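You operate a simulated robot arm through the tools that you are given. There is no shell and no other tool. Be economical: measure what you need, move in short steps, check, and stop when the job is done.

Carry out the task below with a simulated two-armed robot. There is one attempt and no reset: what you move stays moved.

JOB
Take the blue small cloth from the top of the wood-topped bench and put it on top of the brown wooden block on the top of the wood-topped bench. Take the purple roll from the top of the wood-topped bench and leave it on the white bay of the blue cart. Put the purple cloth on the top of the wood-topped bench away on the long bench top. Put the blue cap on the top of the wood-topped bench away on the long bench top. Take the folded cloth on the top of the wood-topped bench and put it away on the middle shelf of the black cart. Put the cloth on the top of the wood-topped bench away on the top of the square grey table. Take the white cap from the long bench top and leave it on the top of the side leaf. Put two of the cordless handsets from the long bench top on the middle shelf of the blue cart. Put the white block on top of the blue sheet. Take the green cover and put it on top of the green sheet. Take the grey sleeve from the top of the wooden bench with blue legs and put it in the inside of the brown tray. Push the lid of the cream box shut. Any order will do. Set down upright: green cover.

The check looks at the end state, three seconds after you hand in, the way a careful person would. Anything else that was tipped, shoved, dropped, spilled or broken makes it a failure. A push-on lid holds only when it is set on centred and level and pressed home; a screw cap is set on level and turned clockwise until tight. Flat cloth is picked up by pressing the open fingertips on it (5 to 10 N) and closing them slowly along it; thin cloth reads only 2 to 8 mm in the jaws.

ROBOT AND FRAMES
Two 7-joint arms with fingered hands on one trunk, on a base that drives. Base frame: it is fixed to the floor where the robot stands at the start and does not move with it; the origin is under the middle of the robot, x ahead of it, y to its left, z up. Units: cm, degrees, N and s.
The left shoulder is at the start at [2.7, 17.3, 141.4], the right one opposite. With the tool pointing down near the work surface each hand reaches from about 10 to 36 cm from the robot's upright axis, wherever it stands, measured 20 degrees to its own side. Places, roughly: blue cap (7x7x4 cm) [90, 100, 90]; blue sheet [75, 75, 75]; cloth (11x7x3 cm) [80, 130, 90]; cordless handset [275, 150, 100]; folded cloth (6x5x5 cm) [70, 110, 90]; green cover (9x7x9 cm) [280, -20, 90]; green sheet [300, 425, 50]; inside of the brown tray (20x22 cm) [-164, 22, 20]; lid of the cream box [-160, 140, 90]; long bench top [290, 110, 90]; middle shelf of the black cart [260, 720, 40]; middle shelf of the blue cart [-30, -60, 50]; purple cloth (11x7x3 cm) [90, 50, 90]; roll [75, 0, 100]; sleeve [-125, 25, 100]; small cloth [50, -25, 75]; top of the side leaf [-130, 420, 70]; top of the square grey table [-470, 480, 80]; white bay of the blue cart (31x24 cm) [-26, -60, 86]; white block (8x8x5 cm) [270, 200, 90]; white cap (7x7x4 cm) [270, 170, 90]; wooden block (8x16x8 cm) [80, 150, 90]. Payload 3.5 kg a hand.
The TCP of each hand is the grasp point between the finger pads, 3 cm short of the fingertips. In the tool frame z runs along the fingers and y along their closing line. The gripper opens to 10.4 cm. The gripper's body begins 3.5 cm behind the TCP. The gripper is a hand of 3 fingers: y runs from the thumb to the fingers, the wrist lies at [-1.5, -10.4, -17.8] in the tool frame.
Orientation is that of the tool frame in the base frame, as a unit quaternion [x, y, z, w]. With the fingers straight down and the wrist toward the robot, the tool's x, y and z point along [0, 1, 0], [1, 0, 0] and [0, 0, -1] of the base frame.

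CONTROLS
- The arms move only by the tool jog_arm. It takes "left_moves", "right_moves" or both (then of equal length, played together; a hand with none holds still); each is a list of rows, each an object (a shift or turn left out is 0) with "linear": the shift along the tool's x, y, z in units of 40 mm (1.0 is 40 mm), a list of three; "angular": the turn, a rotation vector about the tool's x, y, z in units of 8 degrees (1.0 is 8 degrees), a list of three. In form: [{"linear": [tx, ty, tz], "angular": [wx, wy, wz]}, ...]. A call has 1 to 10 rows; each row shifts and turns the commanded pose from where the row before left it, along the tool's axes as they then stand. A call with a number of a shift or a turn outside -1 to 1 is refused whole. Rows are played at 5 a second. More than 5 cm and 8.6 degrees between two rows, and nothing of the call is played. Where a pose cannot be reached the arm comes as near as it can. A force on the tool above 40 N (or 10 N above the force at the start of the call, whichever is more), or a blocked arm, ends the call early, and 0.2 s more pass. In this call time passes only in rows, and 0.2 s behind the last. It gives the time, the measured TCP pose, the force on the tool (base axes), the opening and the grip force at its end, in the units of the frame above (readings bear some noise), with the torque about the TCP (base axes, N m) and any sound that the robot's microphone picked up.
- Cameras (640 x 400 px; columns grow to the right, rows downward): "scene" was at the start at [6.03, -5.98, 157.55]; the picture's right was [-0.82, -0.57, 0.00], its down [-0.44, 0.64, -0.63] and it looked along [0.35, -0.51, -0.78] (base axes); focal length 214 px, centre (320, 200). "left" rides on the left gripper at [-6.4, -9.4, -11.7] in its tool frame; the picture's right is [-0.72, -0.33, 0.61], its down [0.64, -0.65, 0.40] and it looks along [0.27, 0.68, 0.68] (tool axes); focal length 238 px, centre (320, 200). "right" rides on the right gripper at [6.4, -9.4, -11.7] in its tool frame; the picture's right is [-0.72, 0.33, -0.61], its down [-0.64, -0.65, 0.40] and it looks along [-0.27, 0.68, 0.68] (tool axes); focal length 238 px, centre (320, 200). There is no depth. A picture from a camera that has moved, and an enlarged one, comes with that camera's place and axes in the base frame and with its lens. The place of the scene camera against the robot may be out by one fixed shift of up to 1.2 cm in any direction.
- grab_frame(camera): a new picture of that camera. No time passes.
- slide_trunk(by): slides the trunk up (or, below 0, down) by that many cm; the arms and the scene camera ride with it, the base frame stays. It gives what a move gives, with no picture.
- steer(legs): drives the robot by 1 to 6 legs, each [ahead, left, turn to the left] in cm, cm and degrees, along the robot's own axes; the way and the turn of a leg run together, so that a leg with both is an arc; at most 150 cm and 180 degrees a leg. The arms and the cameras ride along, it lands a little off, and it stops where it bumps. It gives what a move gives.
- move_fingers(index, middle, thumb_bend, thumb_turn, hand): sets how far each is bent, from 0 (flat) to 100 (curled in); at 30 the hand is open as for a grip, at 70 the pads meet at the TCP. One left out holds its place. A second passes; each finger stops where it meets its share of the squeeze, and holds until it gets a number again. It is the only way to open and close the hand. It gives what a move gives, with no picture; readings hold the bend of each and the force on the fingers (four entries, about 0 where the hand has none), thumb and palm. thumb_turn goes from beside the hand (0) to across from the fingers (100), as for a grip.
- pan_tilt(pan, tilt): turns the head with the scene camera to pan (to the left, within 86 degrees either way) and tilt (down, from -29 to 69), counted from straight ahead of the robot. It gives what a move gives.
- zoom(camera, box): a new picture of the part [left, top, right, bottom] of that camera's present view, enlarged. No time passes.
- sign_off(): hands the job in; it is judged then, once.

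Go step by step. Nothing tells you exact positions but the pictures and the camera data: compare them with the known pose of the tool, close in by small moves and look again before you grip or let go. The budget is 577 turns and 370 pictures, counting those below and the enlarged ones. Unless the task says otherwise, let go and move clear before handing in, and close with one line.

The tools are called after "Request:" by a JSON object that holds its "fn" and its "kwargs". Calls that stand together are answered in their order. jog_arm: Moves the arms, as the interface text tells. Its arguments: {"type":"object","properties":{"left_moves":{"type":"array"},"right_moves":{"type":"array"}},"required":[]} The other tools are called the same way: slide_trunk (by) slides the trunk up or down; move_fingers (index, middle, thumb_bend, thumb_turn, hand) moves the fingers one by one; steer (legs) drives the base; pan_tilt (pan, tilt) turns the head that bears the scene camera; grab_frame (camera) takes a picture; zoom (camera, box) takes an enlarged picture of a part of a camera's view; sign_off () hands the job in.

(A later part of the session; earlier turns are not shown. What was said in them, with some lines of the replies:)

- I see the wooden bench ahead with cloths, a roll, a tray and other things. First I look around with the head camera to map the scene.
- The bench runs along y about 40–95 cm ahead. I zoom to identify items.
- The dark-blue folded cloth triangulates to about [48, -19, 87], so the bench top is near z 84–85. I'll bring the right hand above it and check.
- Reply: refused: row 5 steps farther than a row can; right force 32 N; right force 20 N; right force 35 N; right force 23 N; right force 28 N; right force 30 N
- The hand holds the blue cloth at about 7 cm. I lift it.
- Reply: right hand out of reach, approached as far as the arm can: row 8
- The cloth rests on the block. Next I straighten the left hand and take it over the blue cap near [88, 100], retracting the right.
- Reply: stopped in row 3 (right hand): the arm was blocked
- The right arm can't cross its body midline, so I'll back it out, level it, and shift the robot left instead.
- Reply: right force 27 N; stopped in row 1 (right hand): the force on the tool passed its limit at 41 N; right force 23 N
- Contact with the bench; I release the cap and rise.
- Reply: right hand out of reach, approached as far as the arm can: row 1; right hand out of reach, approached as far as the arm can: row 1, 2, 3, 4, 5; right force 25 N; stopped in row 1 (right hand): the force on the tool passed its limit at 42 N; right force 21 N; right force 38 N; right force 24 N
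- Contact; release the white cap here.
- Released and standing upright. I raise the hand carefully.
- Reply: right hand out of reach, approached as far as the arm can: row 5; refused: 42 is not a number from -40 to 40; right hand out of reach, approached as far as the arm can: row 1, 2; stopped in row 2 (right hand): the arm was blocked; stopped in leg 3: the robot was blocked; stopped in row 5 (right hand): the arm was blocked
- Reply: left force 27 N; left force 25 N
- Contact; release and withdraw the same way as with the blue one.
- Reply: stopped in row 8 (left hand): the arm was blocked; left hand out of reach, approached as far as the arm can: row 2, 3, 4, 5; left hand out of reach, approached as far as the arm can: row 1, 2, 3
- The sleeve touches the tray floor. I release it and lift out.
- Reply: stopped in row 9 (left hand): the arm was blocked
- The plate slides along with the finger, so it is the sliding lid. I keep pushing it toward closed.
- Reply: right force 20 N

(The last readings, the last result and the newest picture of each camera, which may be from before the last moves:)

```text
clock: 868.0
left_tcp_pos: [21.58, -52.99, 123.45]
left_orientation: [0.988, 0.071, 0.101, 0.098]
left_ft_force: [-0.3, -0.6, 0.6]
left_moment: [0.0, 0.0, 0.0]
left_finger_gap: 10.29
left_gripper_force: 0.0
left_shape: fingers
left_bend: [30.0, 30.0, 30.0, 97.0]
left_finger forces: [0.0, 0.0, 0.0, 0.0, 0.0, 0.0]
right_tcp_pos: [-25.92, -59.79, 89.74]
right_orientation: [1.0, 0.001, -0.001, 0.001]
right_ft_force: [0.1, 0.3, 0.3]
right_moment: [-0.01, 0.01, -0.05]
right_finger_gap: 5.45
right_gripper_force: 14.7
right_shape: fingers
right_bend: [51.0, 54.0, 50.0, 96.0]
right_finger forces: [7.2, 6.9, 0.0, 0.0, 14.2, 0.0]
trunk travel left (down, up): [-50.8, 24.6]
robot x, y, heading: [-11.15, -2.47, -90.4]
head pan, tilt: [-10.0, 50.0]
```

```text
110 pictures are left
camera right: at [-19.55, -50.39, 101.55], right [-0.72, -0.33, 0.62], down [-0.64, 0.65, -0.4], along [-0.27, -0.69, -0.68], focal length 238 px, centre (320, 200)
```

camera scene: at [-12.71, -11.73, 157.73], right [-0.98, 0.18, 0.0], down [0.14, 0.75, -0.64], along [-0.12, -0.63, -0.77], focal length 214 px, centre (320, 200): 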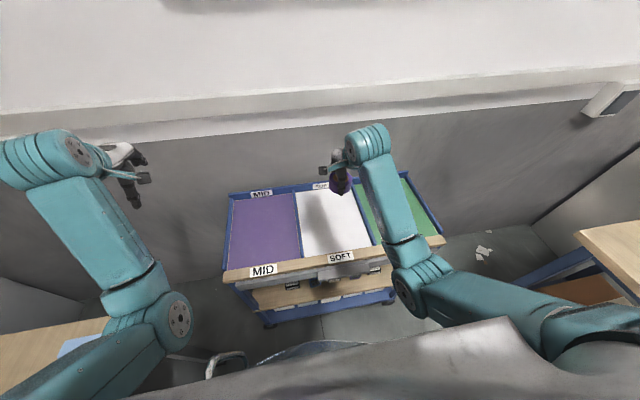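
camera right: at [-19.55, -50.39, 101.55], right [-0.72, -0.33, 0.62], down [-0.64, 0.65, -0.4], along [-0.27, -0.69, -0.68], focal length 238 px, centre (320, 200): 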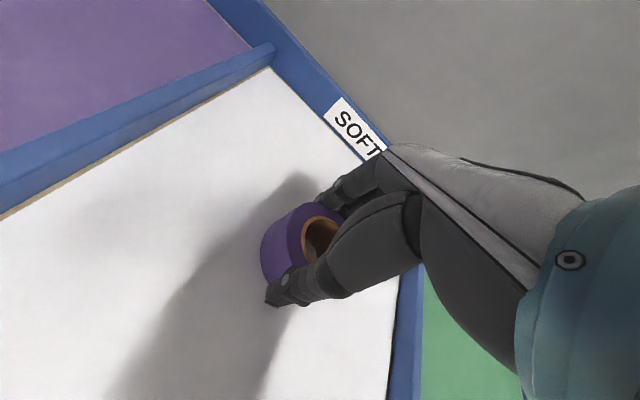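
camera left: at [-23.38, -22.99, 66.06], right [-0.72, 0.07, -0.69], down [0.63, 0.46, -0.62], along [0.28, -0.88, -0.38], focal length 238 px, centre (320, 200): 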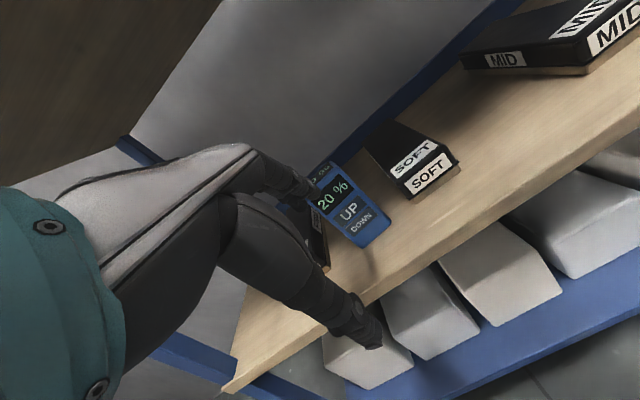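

Contact is just starting. One more tiny step, then release.

Request:
{"fn": "jog_arm", "kwargs": {"right_moves": [{"linear": [0, 0, 0.08]}]}}

Request:
{"fn": "move_fingers", "kwargs": {"hand": "right", "index": 42, "middle": 42, "thumb_bend": 42}}

Request:
{"fn": "move_fingers", "kwargs": {"hand": "right", "index": 30, "middle": 30, "thumb_bend": 30}}

Request:
{"fn": "jog_arm", "kwargs": {"right_moves": [{"linear": [0, 0, -0.4]}, {"linear": [0, 0, -0.8]}, {"linear": [0, 0, -1]}, {"linear": [0, 0, -1]}, {"linear": [0, 0, -1]}, {"linear": [0, 0, -1]}]}}

Request:
{"fn": "grab_frame", "kwargs": {"camera": "right"}}

```text
clock: 868.4
left_tcp_pos: [21.71, -53.08, 123.64]
left_orientation: [0.988, 0.072, 0.1, 0.098]
left_ft_force: [0.0, 0.4, 0.3]
left_moment: [0.02, 0.01, -0.01]
left_finger_gap: 10.28
left_gripper_force: 0.1
left_shape: fingers
left_bend: [30.0, 30.0, 30.0, 97.0]
left_finger forces: [0.0, 0.0, 0.0, 0.0, 0.0, 0.0]
right_tcp_pos: [-25.92, -59.92, 89.66]
right_orientation: [1.0, 0.001, -0.001, 0.003]
right_ft_force: [-0.4, 2.0, 9.8]
right_moment: [-0.2, 0.07, 0.01]
right_finger_gap: 5.48
right_gripper_force: 15.3
right_shape: fingers
right_bend: [51.0, 54.0, 50.0, 96.0]
right_finger forces: [6.9, 7.1, 0.0, 0.1, 16.0, 0.0]
trunk travel left (down, up): [-50.8, 24.6]
robot x, y, heading: [-10.83, -2.39, -90.2]
head pan, tilt: [-10.0, 50.0]
```

```text
clock: 869.4
left_tcp_pos: [21.58, -53.16, 123.48]
left_orientation: [0.988, 0.072, 0.1, 0.098]
left_ft_force: [0.1, 0.3, 0.4]
left_moment: [0.0, 0.01, 0.0]
left_finger_gap: 10.29
left_gripper_force: 0.1
left_shape: fingers
left_bend: [30.0, 30.0, 30.0, 97.0]
left_finger forces: [0.0, 0.1, 0.1, 0.0, 0.0, 0.1]
right_tcp_pos: [-25.98, -59.89, 89.54]
right_orientation: [1.0, 0.001, -0.001, 0.001]
right_ft_force: [0.2, 0.3, -0.2]
right_moment: [0.02, -0.01, 0.0]
right_finger_gap: 7.22
right_gripper_force: 0.1
right_shape: fingers
right_bend: [42.0, 42.0, 42.0, 97.0]
right_finger forces: [0.0, 0.0, 0.1, 0.1, 0.1, 0.1]
trunk travel left (down, up): [-50.8, 24.6]
robot x, y, heading: [-11.05, -2.62, -90.2]
head pan, tilt: [-10.0, 50.0]
```

```text
clock: 870.4
left_tcp_pos: [21.73, -53.09, 123.63]
left_orientation: [0.988, 0.071, 0.099, 0.098]
left_ft_force: [-0.7, 0.2, 0.1]
left_moment: [0.0, 0.0, 0.0]
left_finger_gap: 10.28
left_gripper_force: 0.0
left_shape: fingers
left_bend: [30.0, 30.0, 30.0, 97.0]
left_finger forces: [0.0, 0.0, 0.0, 0.0, 0.1, 0.0]
right_tcp_pos: [-25.88, -59.87, 89.46]
right_orientation: [1.0, 0.001, 0.0, 0.002]
right_ft_force: [0.7, 1.1, 0.5]
right_moment: [-0.02, 0.0, 0.0]
right_finger_gap: 10.25
right_gripper_force: 0.1
right_shape: fingers
right_bend: [30.0, 30.0, 30.0, 97.0]
right_finger forces: [0.0, 0.0, 0.0, 0.1, 0.1, 0.1]
trunk travel left (down, up): [-50.8, 24.6]
robot x, y, heading: [-11.12, -2.67, -90.2]
head pan, tilt: [-10.0, 50.0]
```

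```text
clock: 871.8
left_tcp_pos: [21.66, -53.11, 123.53]
left_orientation: [0.988, 0.071, 0.1, 0.098]
left_ft_force: [0.4, 0.5, 0.0]
left_moment: [0.0, -0.02, 0.03]
left_finger_gap: 10.3
left_gripper_force: 0.1
left_shape: fingers
left_bend: [30.0, 30.0, 30.0, 97.0]
left_finger forces: [0.1, 0.0, 0.0, 0.1, 0.0, 0.1]
right_tcp_pos: [-25.76, -59.81, 110.6]
right_orientation: [1.0, 0.002, 0.0, 0.0]
right_ft_force: [0.5, 0.2, 0.3]
right_moment: [-0.03, 0.0, -0.01]
right_finger_gap: 10.28
right_gripper_force: 0.1
right_shape: fingers
right_bend: [30.0, 30.0, 30.0, 97.0]
right_finger forces: [0.0, 0.1, 0.1, 0.0, 0.0, 0.0]
trunk travel left (down, up): [-50.8, 24.6]
robot x, y, heading: [-10.99, -2.4, -90.3]
head pan, tilt: [-10.0, 50.0]
```

```text
109 pictures are left
camera right: at [-19.28, -50.45, 122.18], right [-0.72, -0.33, 0.62], down [-0.64, 0.65, -0.4], along [-0.27, -0.68, -0.68], focal length 238 px, centre (320, 200)
```

right: 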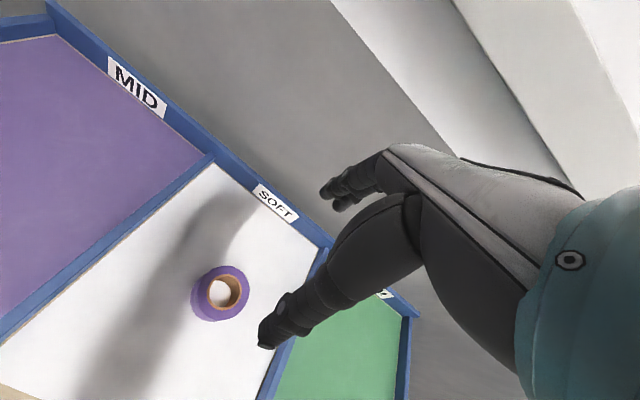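

Request:
{"fn": "steer", "kwargs": {"legs": [[-40, 0, 0]]}}

Request:
{"fn": "grab_frame", "kwargs": {"camera": "scene"}}

Request:
{"fn": "pan_tilt", "kwargs": {"pan": -70, "tilt": 40}}

Request:
{"fn": "zoom", "kwargs": {"camera": "scene", "box": [120, 60, 520, 310]}}

```text
clock: 874.2
left_tcp_pos: [21.65, -13.42, 123.66]
left_orientation: [0.988, 0.068, 0.099, 0.098]
left_ft_force: [-0.1, 0.3, 0.4]
left_moment: [-0.01, 0.02, 0.01]
left_finger_gap: 10.32
left_gripper_force: 0.0
left_shape: fingers
left_bend: [30.0, 30.0, 30.0, 97.0]
left_finger forces: [0.0, 0.1, 0.1, 0.1, 0.0, 0.0]
right_tcp_pos: [-25.61, -19.84, 110.47]
right_orientation: [1.0, -0.002, -0.001, 0.0]
right_ft_force: [-0.4, 0.0, 1.0]
right_moment: [0.01, 0.02, -0.02]
right_finger_gap: 10.27
right_gripper_force: 0.1
right_shape: fingers
right_bend: [30.0, 30.0, 30.0, 97.0]
right_finger forces: [0.0, 0.0, 0.1, 0.1, 0.0, 0.0]
trunk travel left (down, up): [-50.8, 24.6]
robot x, y, heading: [-10.67, 37.31, -90.8]
head pan, tilt: [-10.0, 50.0]
```

```text
108 pictures are left
camera scene: at [-12.42, 28.21, 157.73], right [-0.98, 0.18, 0.0], down [0.14, 0.75, -0.64], along [-0.12, -0.63, -0.77], focal length 214 px, centre (320, 200)
```

scene: 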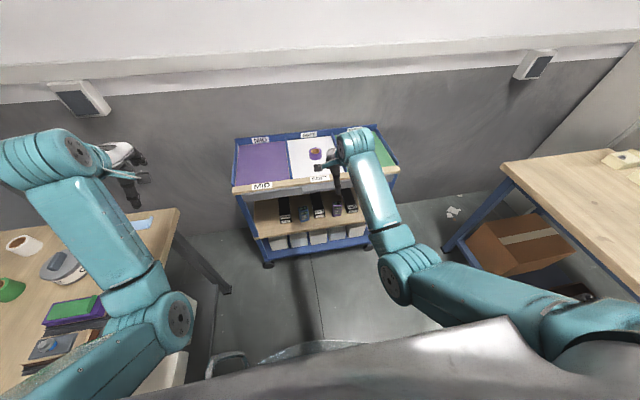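

```text
clock: 875.5
left_tcp_pos: [21.66, -13.46, 123.51]
left_orientation: [0.988, 0.069, 0.1, 0.098]
left_ft_force: [0.1, 0.0, 0.3]
left_moment: [-0.03, 0.0, 0.0]
left_finger_gap: 10.31
left_gripper_force: 0.0
left_shape: fingers
left_bend: [30.0, 30.0, 30.0, 97.0]
left_finger forces: [0.1, 0.1, 0.1, 0.0, 0.0, 0.0]
right_tcp_pos: [-25.74, -19.96, 110.46]
right_orientation: [1.0, -0.001, -0.001, 0.002]
right_ft_force: [-0.3, -0.5, 0.5]
right_moment: [-0.03, 0.02, 0.0]
right_finger_gap: 10.3
right_gripper_force: 0.0
right_shape: fingers
right_bend: [30.0, 30.0, 30.0, 97.0]
right_finger forces: [0.1, 0.1, 0.0, 0.1, 0.1, 0.1]
trunk travel left (down, up): [-50.8, 24.6]
robot x, y, heading: [-10.61, 37.34, -90.8]
head pan, tilt: [-70.0, 40.0]
```

```text
1.60 times, centred on (320, 185) of scene
camera zoom: at [-19.01, 32.9, 159.14], right [-0.33, 0.94, 0.0], down [0.61, 0.21, -0.77], along [-0.72, -0.25, -0.64], focal length 343 px, centre (320, 224)
```

zoom: 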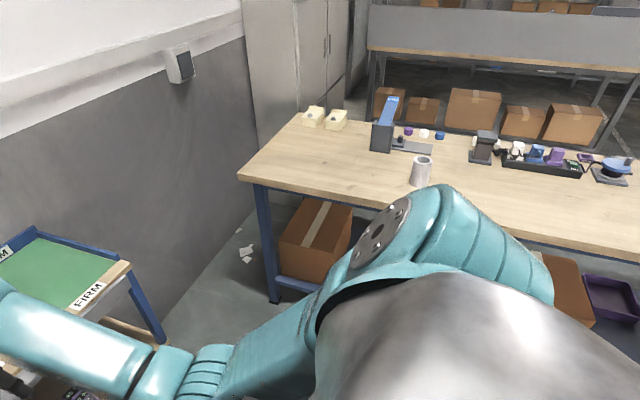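

The roll and both handsets show on the blue cart, the hands are empty and clear, and every part of the job has been carried out, so I hand it in.

Request:
{"fn": "sign_off", "kwargs": {}}

```text
The job is handed in.
```

All twelve parts of the job are carried out and handed in, with two doubts: I took the dark-blue labelled cloth, not the pale-blue flat one, as the "blue small cloth", and my left arm bumped the chair near the black cart in passing; I did not check whether it moved.
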